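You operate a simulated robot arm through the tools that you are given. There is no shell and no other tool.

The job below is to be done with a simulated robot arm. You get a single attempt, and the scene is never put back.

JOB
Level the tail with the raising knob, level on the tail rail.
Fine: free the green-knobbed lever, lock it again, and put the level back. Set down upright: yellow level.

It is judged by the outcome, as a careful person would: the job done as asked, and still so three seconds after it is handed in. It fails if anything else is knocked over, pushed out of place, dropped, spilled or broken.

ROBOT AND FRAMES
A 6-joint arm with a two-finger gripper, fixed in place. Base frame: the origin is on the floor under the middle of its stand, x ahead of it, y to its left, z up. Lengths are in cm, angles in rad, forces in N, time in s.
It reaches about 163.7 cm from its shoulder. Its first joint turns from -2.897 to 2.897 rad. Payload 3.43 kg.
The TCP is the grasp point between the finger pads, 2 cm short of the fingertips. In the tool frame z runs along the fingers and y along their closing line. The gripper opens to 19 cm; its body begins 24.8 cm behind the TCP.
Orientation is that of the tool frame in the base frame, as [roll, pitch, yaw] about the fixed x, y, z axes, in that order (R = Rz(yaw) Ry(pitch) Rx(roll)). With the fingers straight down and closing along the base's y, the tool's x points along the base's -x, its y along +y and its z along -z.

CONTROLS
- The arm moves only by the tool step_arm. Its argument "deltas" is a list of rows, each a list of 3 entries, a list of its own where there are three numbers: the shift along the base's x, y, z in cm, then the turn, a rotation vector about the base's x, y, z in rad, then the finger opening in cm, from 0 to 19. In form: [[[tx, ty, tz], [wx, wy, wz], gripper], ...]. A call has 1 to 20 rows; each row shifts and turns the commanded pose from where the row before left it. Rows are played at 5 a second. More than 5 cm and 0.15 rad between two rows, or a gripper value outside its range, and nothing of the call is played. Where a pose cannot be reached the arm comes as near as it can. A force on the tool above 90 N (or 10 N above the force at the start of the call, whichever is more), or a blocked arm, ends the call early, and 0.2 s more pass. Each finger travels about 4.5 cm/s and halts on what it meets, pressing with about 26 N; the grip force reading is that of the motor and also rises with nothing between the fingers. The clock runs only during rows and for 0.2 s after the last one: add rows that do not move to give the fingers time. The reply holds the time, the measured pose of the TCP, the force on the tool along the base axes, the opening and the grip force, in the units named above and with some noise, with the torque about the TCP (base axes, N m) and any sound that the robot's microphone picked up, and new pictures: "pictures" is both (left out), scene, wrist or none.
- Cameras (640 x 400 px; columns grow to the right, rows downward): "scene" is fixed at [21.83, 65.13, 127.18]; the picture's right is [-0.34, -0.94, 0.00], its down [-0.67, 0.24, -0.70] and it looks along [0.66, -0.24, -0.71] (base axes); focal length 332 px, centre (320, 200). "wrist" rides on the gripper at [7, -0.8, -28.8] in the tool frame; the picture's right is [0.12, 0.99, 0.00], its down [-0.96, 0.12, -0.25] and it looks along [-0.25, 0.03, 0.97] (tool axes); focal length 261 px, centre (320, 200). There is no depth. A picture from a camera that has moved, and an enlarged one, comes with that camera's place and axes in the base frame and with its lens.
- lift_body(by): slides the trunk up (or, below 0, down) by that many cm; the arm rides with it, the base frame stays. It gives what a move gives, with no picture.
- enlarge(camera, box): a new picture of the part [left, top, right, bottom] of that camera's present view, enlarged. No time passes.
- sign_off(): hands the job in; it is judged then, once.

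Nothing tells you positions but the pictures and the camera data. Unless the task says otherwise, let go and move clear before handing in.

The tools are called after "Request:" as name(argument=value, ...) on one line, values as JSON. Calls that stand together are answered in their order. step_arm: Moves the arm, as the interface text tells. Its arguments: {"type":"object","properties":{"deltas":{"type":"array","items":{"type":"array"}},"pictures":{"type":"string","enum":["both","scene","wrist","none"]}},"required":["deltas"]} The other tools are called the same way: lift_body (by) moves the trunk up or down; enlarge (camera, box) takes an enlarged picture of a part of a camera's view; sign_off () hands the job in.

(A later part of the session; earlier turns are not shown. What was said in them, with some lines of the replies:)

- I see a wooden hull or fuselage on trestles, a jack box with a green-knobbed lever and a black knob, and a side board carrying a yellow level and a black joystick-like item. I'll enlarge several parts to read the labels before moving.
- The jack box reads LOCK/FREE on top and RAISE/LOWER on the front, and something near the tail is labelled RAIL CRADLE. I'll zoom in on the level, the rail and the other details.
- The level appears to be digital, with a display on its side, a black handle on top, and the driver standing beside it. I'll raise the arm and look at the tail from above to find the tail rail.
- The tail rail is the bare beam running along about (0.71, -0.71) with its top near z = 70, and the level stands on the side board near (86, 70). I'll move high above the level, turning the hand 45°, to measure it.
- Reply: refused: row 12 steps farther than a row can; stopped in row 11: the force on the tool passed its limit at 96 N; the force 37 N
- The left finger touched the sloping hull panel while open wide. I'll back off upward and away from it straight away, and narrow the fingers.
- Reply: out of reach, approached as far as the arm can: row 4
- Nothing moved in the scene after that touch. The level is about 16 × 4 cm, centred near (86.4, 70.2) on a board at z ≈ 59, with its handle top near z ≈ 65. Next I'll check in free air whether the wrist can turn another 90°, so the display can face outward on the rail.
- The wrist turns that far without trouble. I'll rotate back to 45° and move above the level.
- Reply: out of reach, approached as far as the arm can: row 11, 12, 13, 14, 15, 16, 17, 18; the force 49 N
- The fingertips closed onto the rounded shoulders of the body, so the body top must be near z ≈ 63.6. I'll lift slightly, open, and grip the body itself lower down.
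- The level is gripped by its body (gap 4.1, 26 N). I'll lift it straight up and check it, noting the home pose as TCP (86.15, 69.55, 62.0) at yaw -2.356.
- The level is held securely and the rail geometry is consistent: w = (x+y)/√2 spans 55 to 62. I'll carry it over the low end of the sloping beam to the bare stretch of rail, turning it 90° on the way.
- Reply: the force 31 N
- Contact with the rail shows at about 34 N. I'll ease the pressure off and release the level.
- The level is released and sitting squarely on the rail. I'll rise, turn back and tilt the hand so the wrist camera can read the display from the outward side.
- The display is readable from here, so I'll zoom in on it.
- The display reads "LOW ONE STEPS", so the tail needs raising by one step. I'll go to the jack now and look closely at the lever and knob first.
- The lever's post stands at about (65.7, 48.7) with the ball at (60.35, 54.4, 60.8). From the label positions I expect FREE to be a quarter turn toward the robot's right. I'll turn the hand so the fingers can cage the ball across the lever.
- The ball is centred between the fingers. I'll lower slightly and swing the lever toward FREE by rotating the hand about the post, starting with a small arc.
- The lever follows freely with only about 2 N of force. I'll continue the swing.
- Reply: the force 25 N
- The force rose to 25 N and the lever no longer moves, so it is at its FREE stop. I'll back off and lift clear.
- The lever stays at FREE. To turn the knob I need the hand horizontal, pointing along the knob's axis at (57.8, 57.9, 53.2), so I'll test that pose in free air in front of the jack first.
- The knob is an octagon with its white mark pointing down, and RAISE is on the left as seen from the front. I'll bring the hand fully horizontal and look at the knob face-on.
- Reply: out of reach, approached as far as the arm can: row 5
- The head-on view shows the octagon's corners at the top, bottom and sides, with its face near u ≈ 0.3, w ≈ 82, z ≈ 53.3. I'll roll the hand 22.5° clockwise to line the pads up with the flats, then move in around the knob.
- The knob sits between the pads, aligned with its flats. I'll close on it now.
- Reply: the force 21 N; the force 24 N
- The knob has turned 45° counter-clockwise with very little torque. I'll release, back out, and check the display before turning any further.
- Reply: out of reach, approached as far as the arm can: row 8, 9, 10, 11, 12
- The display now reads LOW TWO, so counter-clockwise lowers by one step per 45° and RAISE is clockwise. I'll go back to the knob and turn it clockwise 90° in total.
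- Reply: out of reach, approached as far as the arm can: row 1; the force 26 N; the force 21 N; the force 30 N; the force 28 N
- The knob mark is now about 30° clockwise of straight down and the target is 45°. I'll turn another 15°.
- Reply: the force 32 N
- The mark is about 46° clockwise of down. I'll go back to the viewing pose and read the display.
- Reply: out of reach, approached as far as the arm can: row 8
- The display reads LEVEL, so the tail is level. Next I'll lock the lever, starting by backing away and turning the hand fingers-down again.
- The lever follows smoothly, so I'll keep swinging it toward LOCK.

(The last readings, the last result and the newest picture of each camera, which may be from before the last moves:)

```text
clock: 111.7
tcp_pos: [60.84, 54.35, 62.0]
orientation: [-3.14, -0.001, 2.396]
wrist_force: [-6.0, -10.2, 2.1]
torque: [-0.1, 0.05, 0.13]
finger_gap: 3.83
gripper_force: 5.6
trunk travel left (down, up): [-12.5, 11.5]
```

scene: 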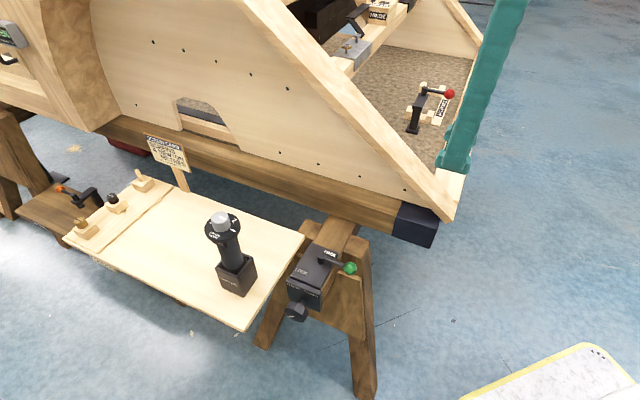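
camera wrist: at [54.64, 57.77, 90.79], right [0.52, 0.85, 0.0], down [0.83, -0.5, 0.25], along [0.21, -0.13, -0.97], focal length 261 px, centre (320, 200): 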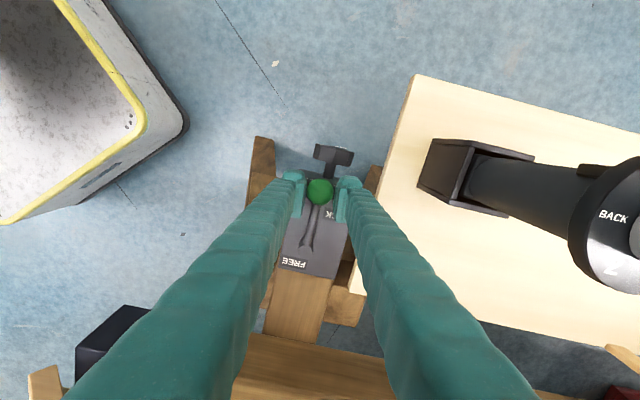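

Request:
step_arm(deltas=[[[0.15, 0.15, 0], [0, 0, 0], 3.2], [[0, 0, 0], [0, 0, 0], 3.2]], pictures="wrist")

Request:
enlarge(camera="wrist", box=[250, 130, 390, 260])

```text
clock: 112.3
tcp_pos: [60.99, 54.47, 61.92]
orientation: [-3.14, 0.002, 2.4]
wrist_force: [-11.2, -11.9, 4.9]
torque: [-0.15, 0.16, 0.1]
finger_gap: 4.13
gripper_force: 8.7
trunk travel left (down, up): [-12.5, 11.5]
camera wrist: at [55.31, 58.56, 90.75], right [0.59, 0.81, 0.0], down [0.79, -0.57, 0.25], along [0.2, -0.15, -0.97], focal length 261 px, centre (320, 200)
```

wrist: 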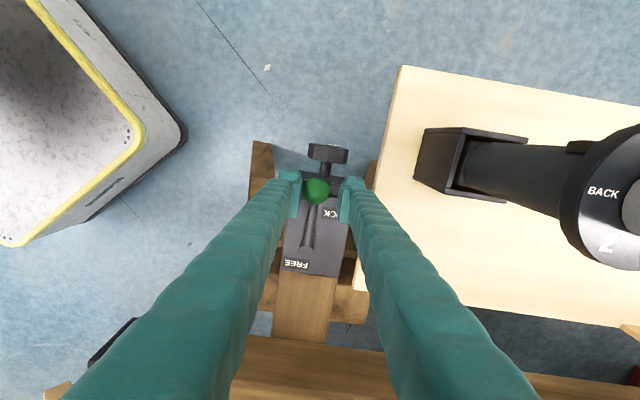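

```text
3.08 times, centred on (320, 195) of wrist
camera zoom: at [55.31, 58.56, 90.75], right [0.59, 0.81, 0.0], down [0.79, -0.57, 0.25], along [0.2, -0.15, -0.97], focal length 802 px, centre (320, 215)
```

zoom: 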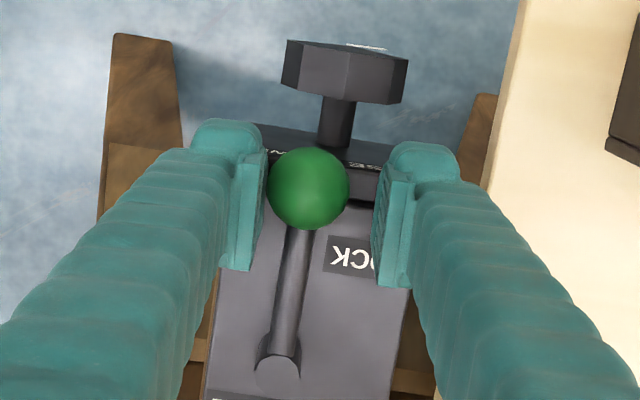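

Request:
step_arm(deltas=[[[-0.35, -0.35, 0], [0, 0, 0], 4.2], [[-0.1, -0.1, 0], [0, 0, 0], 4.6], [[0, 0, 3], [0, 0, 0], 4.6], [[0, 0, 4.5], [0, 0, 0], 5], [[0, 0, 4.5], [0, 0, 0], 5], [[0, 0, 4.5], [0, 0, 0], 5], [[-3, -3, 2], [0, 0, 0], 5], [[-3, -3, 0], [0, 0, 0], 5]], pictures="both")

Request:
enlarge(camera="scene", box=[280, 220, 380, 320])

```text
clock: 114.1
tcp_pos: [54.64, 48.0, 80.31]
orientation: [-3.14, 0.0, 2.395]
wrist_force: [0.6, 0.0, -0.7]
torque: [-0.11, 0.07, -0.01]
finger_gap: 4.98
gripper_force: 0.1
trunk travel left (down, up): [-12.5, 11.5]
camera wrist: at [49.01, 52.13, 109.06], right [0.59, 0.81, 0.0], down [0.79, -0.57, 0.25], along [0.2, -0.15, -0.97], focal length 261 px, centre (320, 200)
```

scene: 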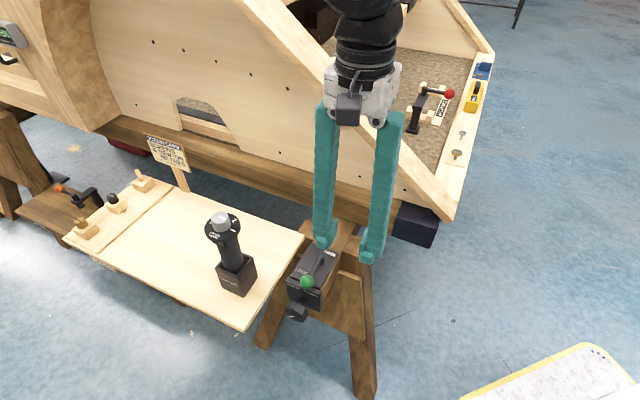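
wrist: 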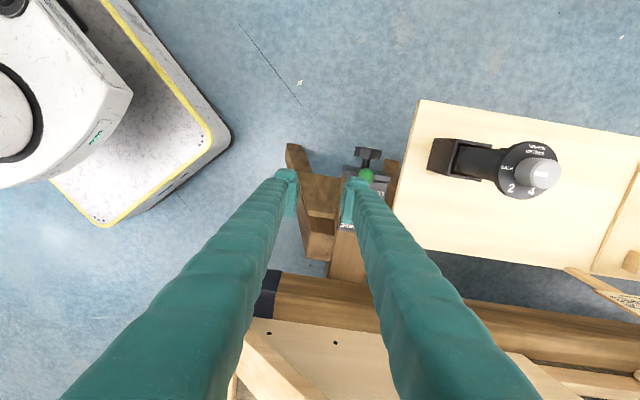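

```text
4.00 times, centred on (330, 270) of scene
camera zoom: at [21.83, 65.13, 127.18], right [-0.34, -0.94, 0.0], down [-0.67, 0.24, -0.7], along [0.66, -0.24, -0.71], focal length 1326 px, centre (280, -80)
```

zoom: 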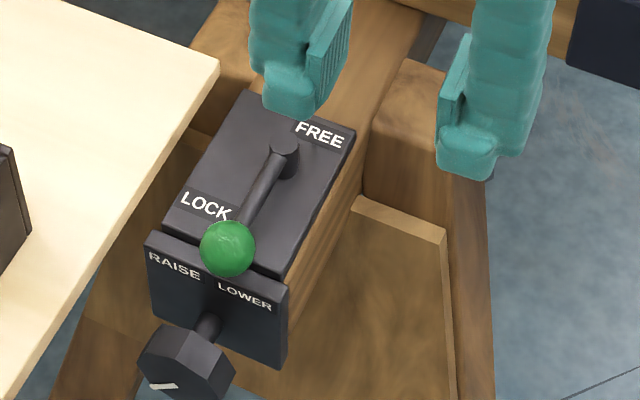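

The lever is back at LOCK, exactly where it started. I'll re-read the display after locking, then collect the level.

Request:
step_arm(deltas=[[[-0.05, -1.82, 1.4], [0, 0, 0.1393], 8], [[-0.05, -1.82, 1.4], [0, 0, 0.1393], 8], [[-0.05, -1.82, 1.4], [0, 0, 0.1393], 8], [[-0.05, -1.82, 1.4], [0, 0, 0.1393], 8], [[-0.05, -1.82, 1.4], [0, 0, 0.1393], 8], [[-0.05, -1.82, 1.4], [0, 0, 0.1393], 8], [[-0.05, -1.82, 1.4], [0, 0, 0.1393], 8], [[-0.05, -1.82, 1.4], [0, 0, 0.1393], 8], [[-0.05, -1.82, 1.4], [0, 0, 0.1393], 8], [[-0.05, -1.82, 1.4], [0, 0, 0.1393], 8], [[-0.05, -1.82, 1.4], [0, 0, 0.1393], 8]], pictures="none")

Request:
step_arm(deltas=[[[2.51, -3.79, 0], [0, 0, 0], 8], [[2.51, -3.79, 0], [0, 0, 0], 8], [[2.51, -3.79, 0], [0, 0, 0], 8], [[2.51, -3.79, 0], [0, 0, 0], 8], [[2.51, -3.79, 0], [0, 0, 0], 8], [[2.51, -3.79, 0], [0, 0, 0], 8], [[2.51, -3.79, 0], [0, 0, 0], 8], [[2.51, -3.79, 0], [0, 0, 0], 8], [[2.51, -3.79, 0], [0, 0, 0], 8], [[2.51, -3.79, 0], [0, 0, 0], 8], [[2.51, -3.79, 0], [0, 0, 0], 8], [[2.51, -3.79, -1], [0, 0, 0], 10], [[2.51, -3.79, -1], [0, 0, 0], 12], [[2.51, -3.79, -1.5], [0, 0, 0], 12], [[2.51, -3.79, -1.5], [0, 0, 0], 12]], pictures="both")

```text
clock: 116.5
tcp_pos: [53.96, 27.92, 95.64]
orientation: [-3.141, 0.0, -2.353]
wrist_force: [0.4, 0.0, -1.0]
torque: [-0.08, 0.03, 0.02]
finger_gap: 8.01
gripper_force: 0.1
trunk travel left (down, up): [-12.5, 11.5]
```

```text
clock: 119.7
tcp_pos: [91.66, -28.63, 90.83]
orientation: [-3.138, 0.002, -2.354]
wrist_force: [-0.7, 1.4, 1.0]
torque: [-0.14, -0.13, -0.01]
finger_gap: 12.02
gripper_force: 0.1
trunk travel left (down, up): [-12.5, 11.5]
camera wrist: at [87.28, -34.41, 119.67], right [-0.79, 0.62, 0.0], down [0.6, 0.76, 0.25], along [0.16, 0.19, -0.97], focal length 261 px, centre (320, 200)
```

scene: 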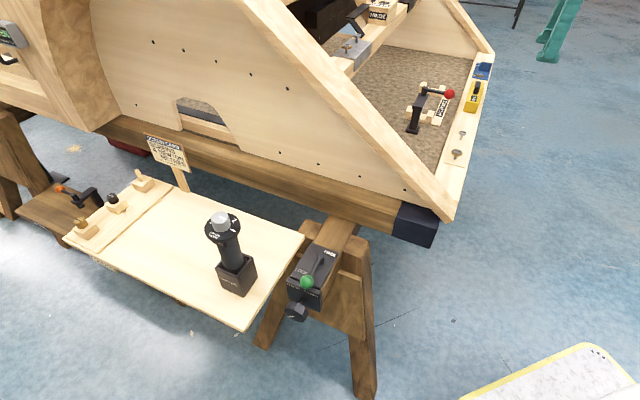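
wrist: 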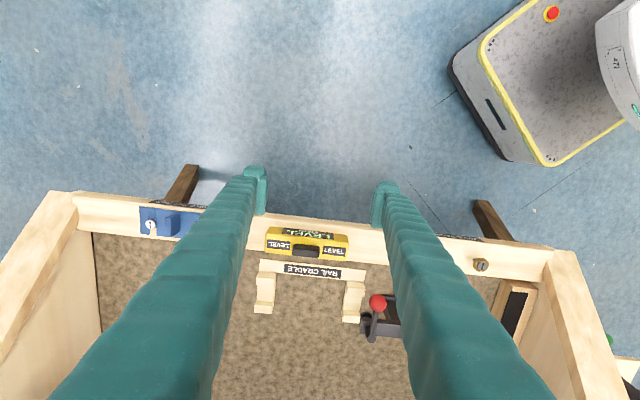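

Request:
enlarge(camera="wrist", box=[260, 210, 360, 270])

```text
6.40 times, centred on (310, 240) of wrist
camera zoom: at [87.28, -34.41, 119.67], right [-0.79, 0.62, 0.0], down [0.6, 0.76, 0.25], along [0.16, 0.19, -0.97], focal length 1668 px, centre (384, -56)
```

zoom: 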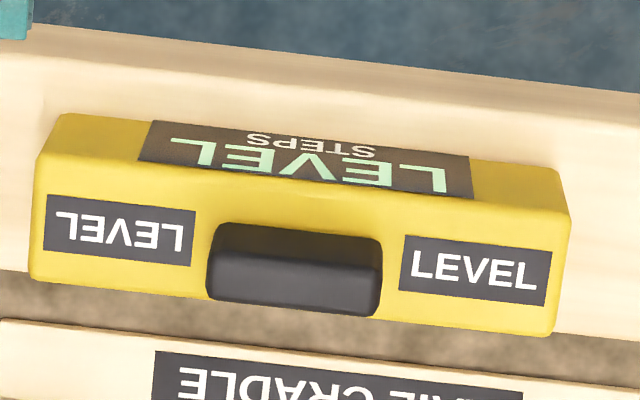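

The display still reads LEVEL with the lever locked. Now I'll rotate over the level and pick it up.

Request:
step_arm(deltas=[[[0.95, 0.85, 0], [0, 0, 0.1428], 10], [[0.95, 0.85, 0], [0, 0, 0.1428], 8], [[0.95, 0.85, 0], [0, 0, 0.1428], 7.5], [[0.95, 0.85, 0], [0, 0, 0.1428], 7.5], [[0.95, 0.85, 0], [0, 0, 0.1428], 7.5], [[0.95, 0.85, 0], [0, 0, 0.1428], 7.5], [[0.95, 0.85, 0], [0, 0, 0.1428], 7.5], [[0.95, 0.85, 0], [0, 0, 0.1428], 7.5], [[0.95, 0.85, 0], [0, 0, 0.1428], 7.5], [[0.95, 0.85, 0], [0, 0, 0.1428], 7.5], [[0.95, 0.83, 0], [0, 0, 0.1428], 7.5], [[0, 0, -3], [0, 0, 0], 7.5]], pictures="both")

Request:
enlarge(camera="wrist", box=[240, 100, 400, 280])

```text
clock: 122.3
tcp_pos: [102.12, -19.54, 87.86]
orientation: [-3.14, 0.0, -0.78]
wrist_force: [-0.1, 0.5, 0.2]
torque: [0.0, -0.04, 0.0]
finger_gap: 7.53
gripper_force: 0.0
trunk travel left (down, up): [-12.5, 11.5]
camera wrist: at [107.75, -23.94, 116.65], right [-0.62, -0.79, 0.0], down [-0.76, 0.6, 0.25], along [-0.19, 0.15, -0.97], focal length 261 px, centre (320, 200)
```

scene: 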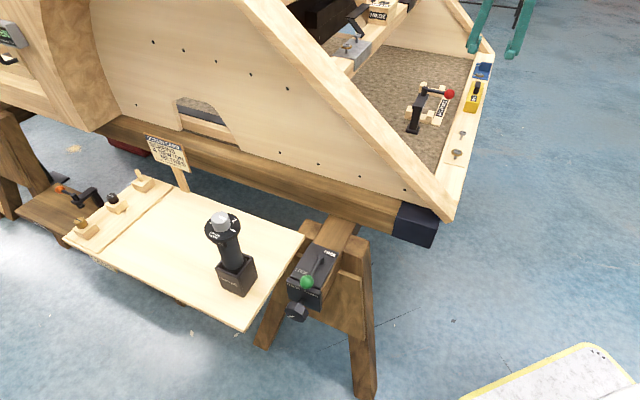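
wrist: 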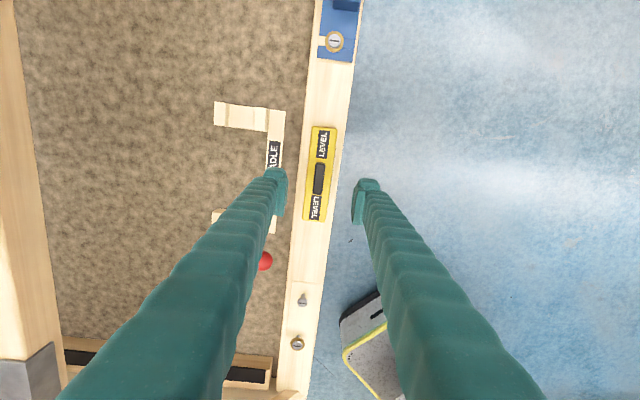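

```text
2.22 times, centred on (320, 190) of wrist
camera zoom: at [107.75, -23.94, 116.65], right [-0.62, -0.79, 0.0], down [-0.76, 0.6, 0.25], along [-0.19, 0.15, -0.97], focal length 579 px, centre (320, 222)
```

zoom: 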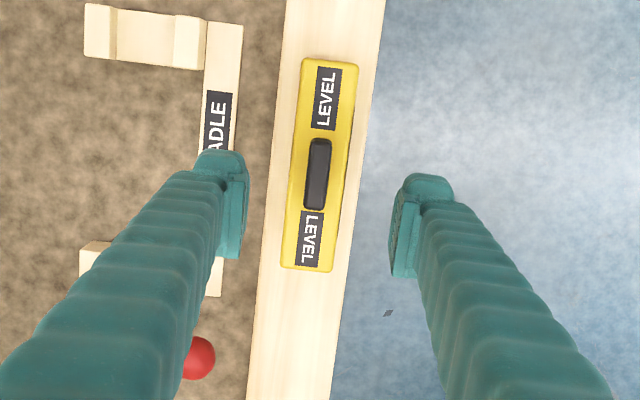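

Request:
step_arm(deltas=[[[0.05, 0.05, -4], [0, 0, -0.004], 7.2], [[0, 0, -4], [0, 0, 0], 7.2], [[0, 0, -4], [0, 0, 0], 7.2], [[0, 0, -2.5], [0, 0, 0], 7.2], [[0, 0, 0], [0, 0, 0], 7.2]], pictures="wrist")

Request:
enlarge(camera="wrist", box=[240, 100, 400, 280])

Request:
enlarge(camera="scene", box=[445, 60, 505, 120])

```text
clock: 123.5
tcp_pos: [102.07, -19.38, 73.21]
orientation: [-3.139, 0.0, -0.787]
wrist_force: [0.1, 0.1, 0.0]
torque: [0.01, -0.01, 0.01]
finger_gap: 7.19
gripper_force: 0.1
trunk travel left (down, up): [-12.5, 11.5]
camera wrist: at [107.76, -23.95, 102.15], right [-0.62, -0.78, 0.0], down [-0.76, 0.6, 0.25], along [-0.19, 0.15, -0.97], focal length 261 px, centre (320, 200)
```

wrist: 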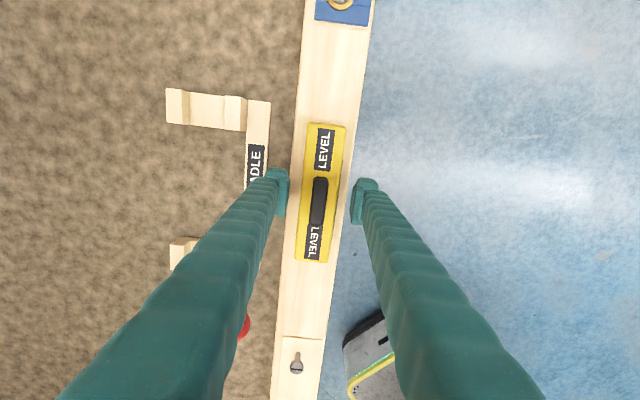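

```text
2.22 times, centred on (320, 190) of wrist
camera zoom: at [107.76, -23.95, 102.15], right [-0.62, -0.78, 0.0], down [-0.76, 0.6, 0.25], along [-0.19, 0.15, -0.97], focal length 579 px, centre (320, 222)
```

zoom: 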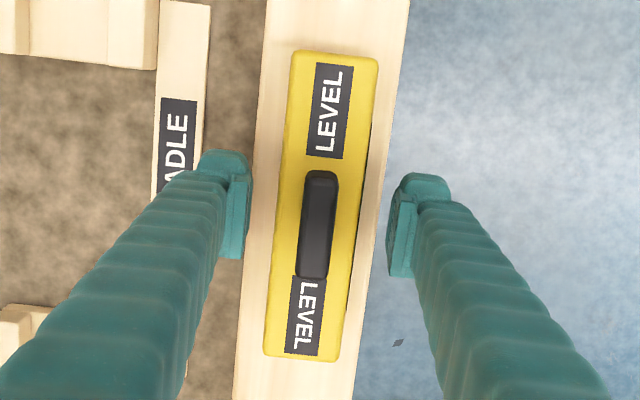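

```text
6.67 times, centred on (475, 90) of scene
camera zoom: at [21.83, 65.13, 127.18], right [-0.34, -0.94, 0.0], down [-0.67, 0.24, -0.7], along [0.66, -0.24, -0.71], focal length 2211 px, centre (-713, 933)
```

zoom: 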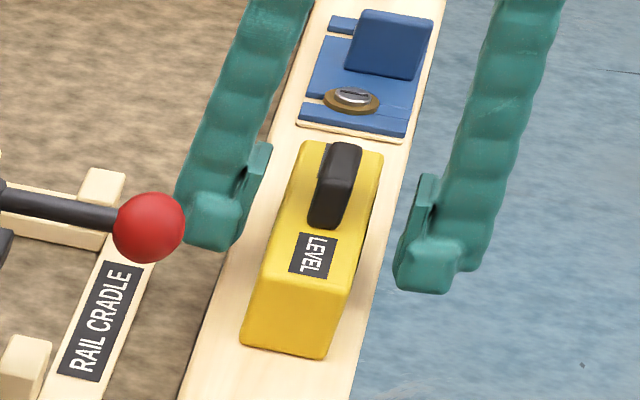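

Request:
step_arm(deltas=[[[0, 0, -0.6], [0, 0, 0], 7], [[0, 0, -0.55], [0, 0, 0], 7], [[0, 0, 0], [0, 0, 0], 7]], pictures="none")

Request:
step_arm(deltas=[[[0, 0, 0], [0, 0, 0], 5], [[0, 0, 0], [0, 0, 0], 4], [[0, 0, 0], [0, 0, 0], 3], [[0, 0, 0], [0, 0, 0], 3], [[0, 0, 0], [0, 0, 0], 3]], pictures="wrist")

```text
clock: 124.3
tcp_pos: [102.14, -19.43, 72.25]
orientation: [-3.141, 0.0, -0.787]
wrist_force: [-0.2, -0.4, -0.2]
torque: [0.04, -0.02, 0.01]
finger_gap: 6.99
gripper_force: 0.1
trunk travel left (down, up): [-12.5, 11.5]
```

```text
clock: 125.5
tcp_pos: [102.12, -19.44, 72.34]
orientation: [3.142, 0.002, -0.787]
wrist_force: [1.1, -0.4, 0.1]
torque: [0.0, 0.0, 0.06]
finger_gap: 4.12
gripper_force: 25.8
trunk travel left (down, up): [-12.5, 11.5]
camera wrist: at [107.78, -24.01, 101.09], right [-0.62, -0.78, 0.0], down [-0.76, 0.6, 0.25], along [-0.19, 0.15, -0.97], focal length 261 px, centre (320, 200)
```

wrist: 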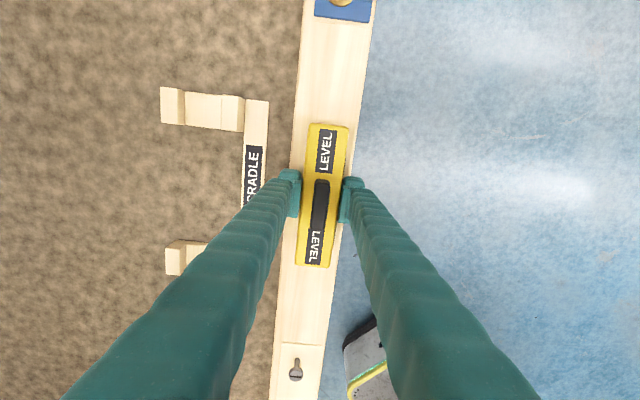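

Gripped again at gap 4.1 and 26 N. I'll lift it and retrace the path back toward the board.

Request:
step_arm(deltas=[[[0, 0, 2], [0, 0, 0], 3], [[0, 0, 4], [0, 0, 0], 3], [[0, 0, 4], [0, 0, 0], 3], [[0, 0, 3.5], [0, 0, 0], 3], [[-3.2125, 3.3375, 1.5], [0, 0, -0.0982], 3], [[-3.2125, 3.3375, 1.5], [0, 0, -0.0982], 3], [[-3.2125, 3.3375, 1.5], [0, 0, -0.0982], 3], [[-3.2125, 3.3375, 1.5], [0, 0, -0.0982], 3], [[-3.2125, 3.3375, 1.5], [0, 0, -0.0982], 3], [[-3.2125, 3.3375, 1], [0, 0, -0.0982], 3], [[-3.2125, 3.3375, 1], [0, 0, -0.0982], 3], [[-3.2125, 3.3375, 0], [0, 0, -0.0982], 3], [[-3.2125, 3.3375, 0], [0, 0, -0.0982], 3], [[-3.2125, 3.3375, 0], [0, 0, -0.0982], 3], [[-3.2125, 3.3375, 0], [0, 0, -0.0982], 3], [[-3.2125, 3.3375, 0], [0, 0, -0.0982], 3], [[-3.2125, 3.3375, 0], [0, 0, -0.0982], 3], [[-3.2125, 3.3375, 0], [0, 0, -0.0982], 3], [[-3.2125, 3.3375, 0], [0, 0, -0.0982], 3], [[-3.2125, 3.3375, 0], [0, 0, -0.0982], 3]], pictures="both")

```text
clock: 129.7
tcp_pos: [50.88, 34.12, 95.12]
orientation: [-3.139, 0.0, -2.361]
wrist_force: [-0.5, 0.0, -2.9]
torque: [0.08, 0.11, 0.0]
finger_gap: 4.14
gripper_force: 26.1
trunk travel left (down, up): [-12.5, 11.5]
camera wrist: at [46.6, 28.49, 123.91], right [-0.78, 0.62, 0.0], down [0.6, 0.76, 0.25], along [0.16, 0.19, -0.97], focal length 261 px, centre (320, 200)
```

scene: 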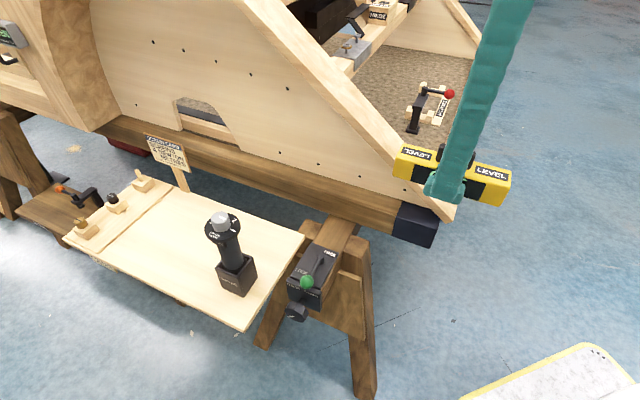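
wrist: 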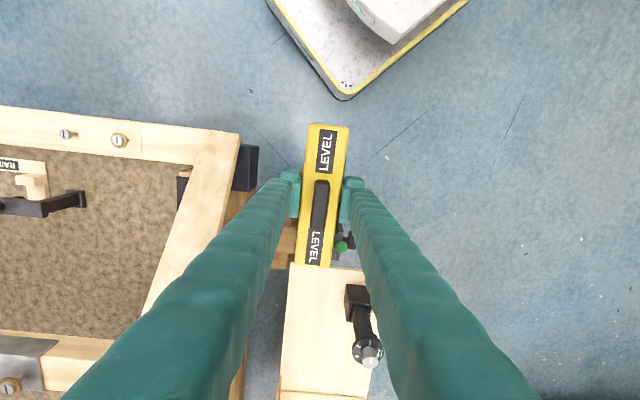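

Request:
step_arm(deltas=[[[3.2, 3.2, 0], [0, 0, 0], 3], [[3.2, 3.2, 0], [0, 0, 0], 3], [[3.2, 3.2, 0], [0, 0, 0], 3], [[3.2, 3.2, 0], [0, 0, 0], 3], [[3.2, 3.2, 0], [0, 0, 0], 3], [[3.2, 3.2, 0], [0, 0, 0], 3], [[3.2, 3.2, 0], [0, 0, 0], 3], [[3.2, 3.2, 0], [0, 0, 0], 3], [[3.2, 3.2, 0], [0, 0, 0], 3], [[3.2, 3.2, 0], [0, 0, 0], 3], [[1.2, 1.2, -4], [0, 0, 0], 3], [[1.1, 1.1, -4.5], [0, 0, 0], 3], [[0.97, 1.1, -4.5], [0, 0, 0.005], 3], [[0, 0, -4.5], [0, 0, 0], 3], [[0, 0, -4.5], [0, 0, 0], 3], [[0, 0, -4.5], [0, 0, 0], 3], [[0, 0, 0], [0, 0, 0], 3]], pictures="both")

Request:
enlarge(camera="scene", box=[170, 150, 270, 250])

Request:
enlarge(camera="wrist", box=[240, 100, 400, 280])

```text
clock: 133.3
tcp_pos: [86.01, 69.49, 68.63]
orientation: [-3.14, 0.0, -2.354]
wrist_force: [0.7, -0.2, -3.7]
torque: [0.0, 0.0, 0.01]
finger_gap: 4.11
gripper_force: 25.4
trunk travel left (down, up): [-12.5, 11.5]
camera wrist: at [81.75, 63.74, 97.44], right [-0.79, 0.62, 0.0], down [0.6, 0.76, 0.25], along [0.15, 0.19, -0.97], focal length 261 px, centre (320, 200)
```

scene: 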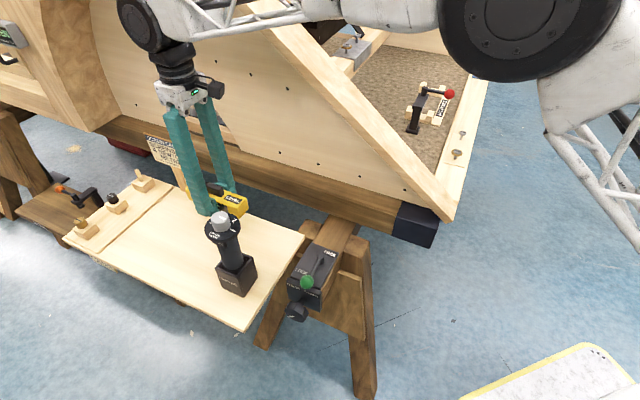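
wrist: 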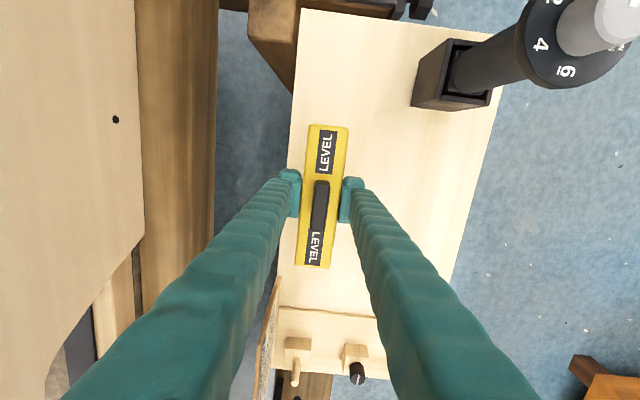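

```text
4.00 times, centred on (220, 200) of scene
camera zoom: at [21.83, 65.13, 127.18], right [-0.34, -0.94, 0.0], down [-0.67, 0.24, -0.7], along [0.66, -0.24, -0.71], focal length 1326 px, centre (720, 200)
```

zoom: 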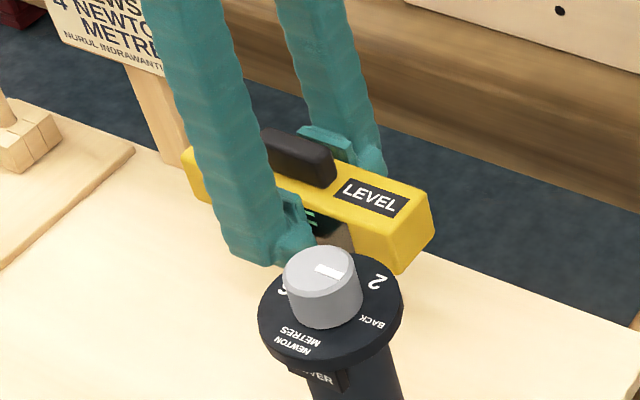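

```text
2.22 times, centred on (320, 190) of wrist
camera zoom: at [81.75, 63.74, 97.44], right [-0.79, 0.62, 0.0], down [0.6, 0.76, 0.25], along [0.15, 0.19, -0.97], focal length 579 px, centre (320, 222)
```

zoom: 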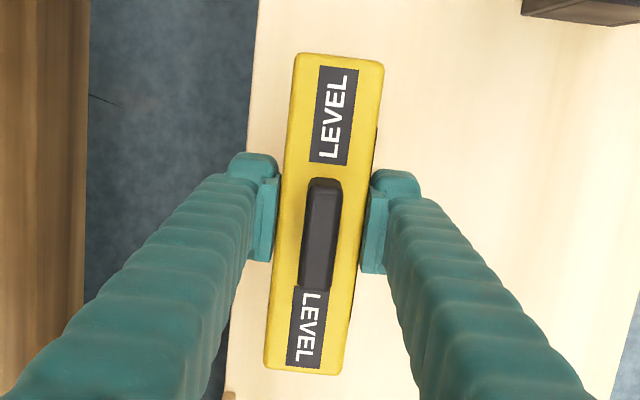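

Request:
step_arm(deltas=[[[0.1, 0.04, -2.5], [0, 0, 0], 3], [[0, 0, -2], [0, 0, 0], 3], [[0, 0, -1], [0, 0, 0], 3], [[0, 0, 0], [0, 0, 0], 3]], pictures="none")

Request:
step_arm(deltas=[[[0, 0, -0.25], [0, 0, 0], 3], [[0, 0, -0.25], [0, 0, 0], 3], [[0, 0, 0], [0, 0, 0], 3]], pictures="none")

```text
clock: 134.3
tcp_pos: [86.14, 69.45, 63.38]
orientation: [-3.139, 0.0, -2.354]
wrist_force: [-0.5, -0.8, -3.4]
torque: [0.01, 0.0, 0.0]
finger_gap: 4.1
gripper_force: 25.9
trunk travel left (down, up): [-12.5, 11.5]
```

```text
clock: 135.1
tcp_pos: [85.93, 69.42, 62.83]
orientation: [-3.14, 0.001, -2.356]
wrist_force: [-0.2, 0.3, -2.5]
torque: [0.02, 0.04, -0.04]
finger_gap: 4.11
gripper_force: 26.2
trunk travel left (down, up): [-12.5, 11.5]
```

Request:
step_arm(deltas=[[[0.1, 0.05, -0.2], [0, 0, 0], 3], [[0, 0, -0.2], [0, 0, 0], 3], [[0, 0, 0], [0, 0, 0], 3]], pictures="none")

```text
clock: 135.9
tcp_pos: [86.13, 69.44, 62.29]
orientation: [-3.14, 0.001, -2.354]
wrist_force: [-0.1, 0.6, -2.6]
torque: [0.0, 0.01, -0.03]
finger_gap: 4.1
gripper_force: 26.2
trunk travel left (down, up): [-12.5, 11.5]
```

Request:
step_arm(deltas=[[[0, 0, -0.15], [0, 0, 0], 3], [[0, 0, 0], [0, 0, 0], 3]], pictures="none")

Request:
step_arm(deltas=[[[0, 0, -0.15], [0, 0, 0], 3], [[0, 0, 0], [0, 0, 0], 3]], pictures="none")

```text
clock: 136.5
tcp_pos: [86.11, 69.57, 62.3]
orientation: [-3.14, 0.004, -2.354]
wrist_force: [0.1, -2.2, 9.5]
torque: [-0.22, 0.22, 0.02]
finger_gap: 4.11
gripper_force: 26.6
trunk travel left (down, up): [-12.5, 11.5]
```

```text
clock: 137.1
tcp_pos: [86.19, 69.51, 62.15]
orientation: [-3.14, 0.002, -2.355]
wrist_force: [3.3, -0.4, 18.7]
torque: [-0.03, -0.07, -0.01]
finger_gap: 4.12
gripper_force: 26.3
trunk travel left (down, up): [-12.5, 11.5]
```

The level is resting on the board at its original spot. I'll ease the pressure and release it.

Request:
step_arm(deltas=[[[0, 0, 0.2], [0, 0, 0], 3], [[0, 0, 0], [0, 0, 0], 4.4], [[0, 0, 0], [0, 0, 0], 5], [[0, 0, 0], [0, 0, 0], 6], [[0, 0, 0], [0, 0, 0], 7], [[0, 0, 0], [0, 0, 0], 7]], pictures="wrist")

Request:
enlarge(camera="scene", box=[190, 170, 260, 230])

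```text
clock: 138.5
tcp_pos: [86.24, 69.41, 62.2]
orientation: [-3.14, -0.001, -2.355]
wrist_force: [0.8, -0.3, -0.3]
torque: [0.0, 0.02, -0.03]
finger_gap: 6.99
gripper_force: 0.0
trunk travel left (down, up): [-12.5, 11.5]
camera wrist: at [81.85, 63.86, 90.93], right [-0.79, 0.62, 0.0], down [0.6, 0.76, 0.25], along [0.15, 0.19, -0.97], focal length 261 px, centre (320, 200)
```

wrist: 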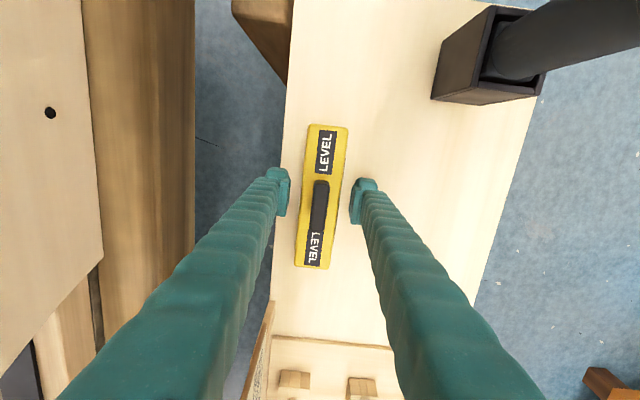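

```text
6.67 times, centred on (225, 200) of scene
camera zoom: at [21.83, 65.13, 127.18], right [-0.34, -0.94, 0.0], down [-0.67, 0.24, -0.7], along [0.66, -0.24, -0.71], focal length 2211 px, centre (953, 200)
```

zoom: 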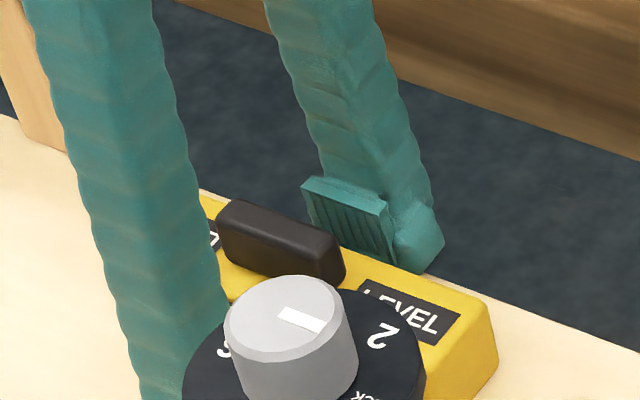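

Request:
step_arm(deltas=[[[0, 0, 3], [0, 0, 0], 7], [[0, 0, 4.5], [0, 0, 0], 7], [[0, 0, 4.5], [0, 0, 0], 7], [[0, 0, 4.5], [0, 0, 0], 7], [[0, 0, 4.5], [0, 0, 0], 7], [[-1, -1, 4.5], [0, 0, 0], 7], [[-1.5, -1.5, 4.2], [0, 0, 0], 7], [[-3.2, -3.2, 1], [0, 0, 0], 7], [[-3.2, -3.2, 0], [0, 0, 0], 7], [[-3.2, -3.2, 0], [0, 0, 0], 7], [[-3.2, -3.2, 0], [0, 0, 0], 7], [[-3.2, -3.2, 0], [0, 0, 0], 7], [[-3.2, -3.2, 0], [0, 0, 0], 7], [[-3.2, -3.2, 0], [0, 0, 0], 7], [[-3.2, -3.2, 0], [0, 0, 0], 7], [[-3.2, -3.2, 0], [0, 0, 0], 7], [[-3.2, -3.2, 0], [0, 0, 0], 7]], pictures="both")

Request:
enlarge(camera="scene", box=[140, 120, 280, 300])

Request:
enlarge(camera="scene", box=[270, 220, 380, 330])

Request:
enlarge(camera="scene", box=[185, 190, 265, 245])

Request:
enlarge(camera="scene", box=[380, 40, 520, 240])

```text
clock: 142.1
tcp_pos: [51.74, 34.96, 92.74]
orientation: [-3.14, -0.001, -2.354]
wrist_force: [0.5, 0.5, -1.3]
torque: [-0.19, 0.17, 0.01]
finger_gap: 6.98
gripper_force: 0.0
trunk travel left (down, up): [-12.5, 11.5]
camera wrist: at [47.56, 29.31, 121.66], right [-0.79, 0.62, 0.0], down [0.6, 0.76, 0.25], along [0.15, 0.19, -0.97], focal length 261 px, centre (320, 200)
```

scene: 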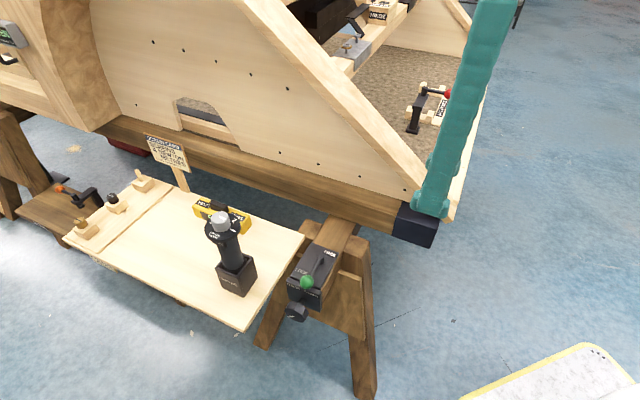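
wrist: 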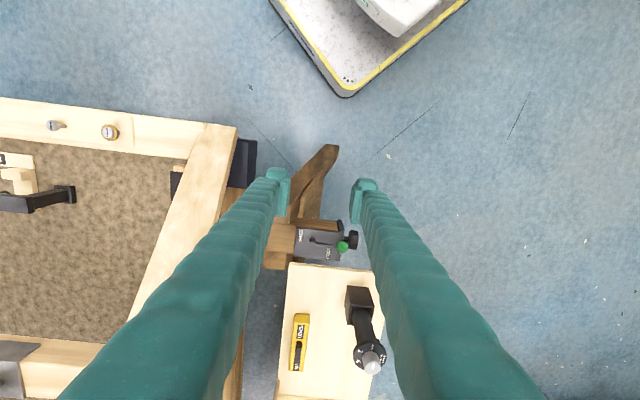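

```text
2.22 times, centred on (210, 210) of scene
camera zoom: at [21.83, 65.13, 127.18], right [-0.34, -0.94, 0.0], down [-0.67, 0.24, -0.7], along [0.66, -0.24, -0.71], focal length 737 px, centre (564, 178)
```

zoom: 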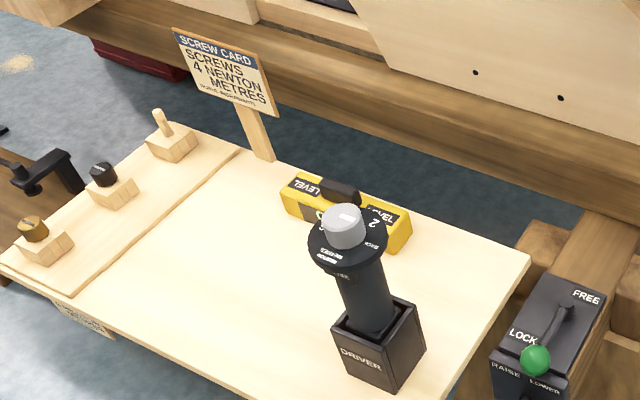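

```text
3.64 times, centred on (325, 275) of scene
camera zoom: at [21.83, 65.13, 127.18], right [-0.34, -0.94, 0.0], down [-0.67, 0.24, -0.7], along [0.66, -0.24, -0.71], focal length 1206 px, centre (302, -73)
```

zoom: 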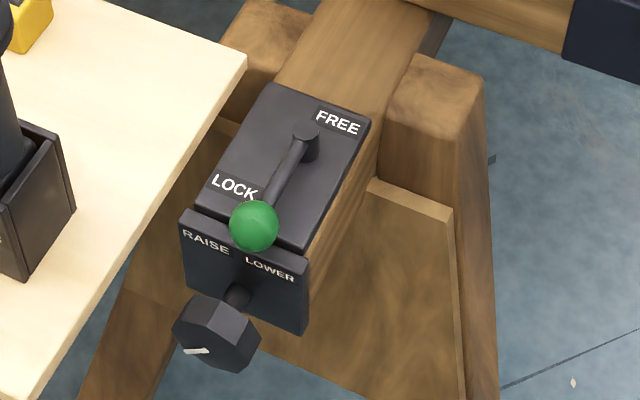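

```text
7.27 times, centred on (225, 218) of scene
camera zoom: at [21.83, 65.13, 127.18], right [-0.34, -0.94, 0.0], down [-0.67, 0.24, -0.7], along [0.66, -0.24, -0.71], focal length 2412 px, centre (1011, 73)
```

zoom: 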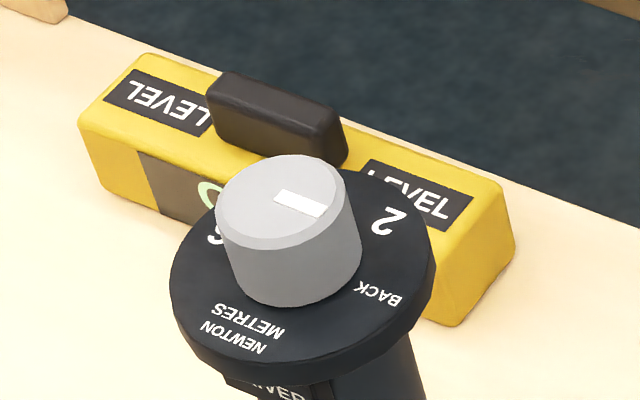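

```text
2.00 times, centred on (450, 140) of scene
camera zoom: at [21.83, 65.13, 127.18], right [-0.34, -0.94, 0.0], down [-0.67, 0.24, -0.7], along [0.66, -0.24, -0.71], focal length 663 px, centre (60, 320)
```

zoom: 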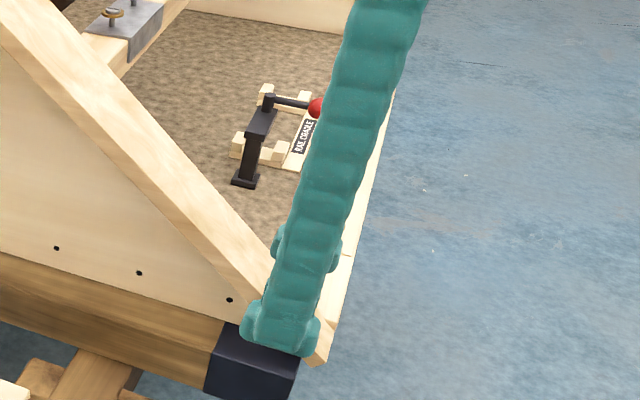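

The level stands upright in its original spot, the lever is at LOCK, the display read LEVEL after locking, and nothing else has moved. The hand is clear, so I'm handing the job in.

Request:
sign_off()

```text
The job is handed in.
```

The tail is level: with the level on the tail rail, its display read LEVEL, and it still read LEVEL after I locked the lever again. I then put the yellow level back upright in its original spot on the board and moved the arm clear.

- **Knob:** My first 45° turn went the wrong way and lowered the tail from LOW ONE to LOW TWO. I corrected it by turning about 90° clockwise, which is the RAISE direction.
- **Contact:** Early on, a finger pressed against the hull's sloping side panel and the arm stopped itself at 96 N. I compared the pictures from before and after, and nothing had shifted.

In the final pictures the level, lever, driver, board and hull were all in place.
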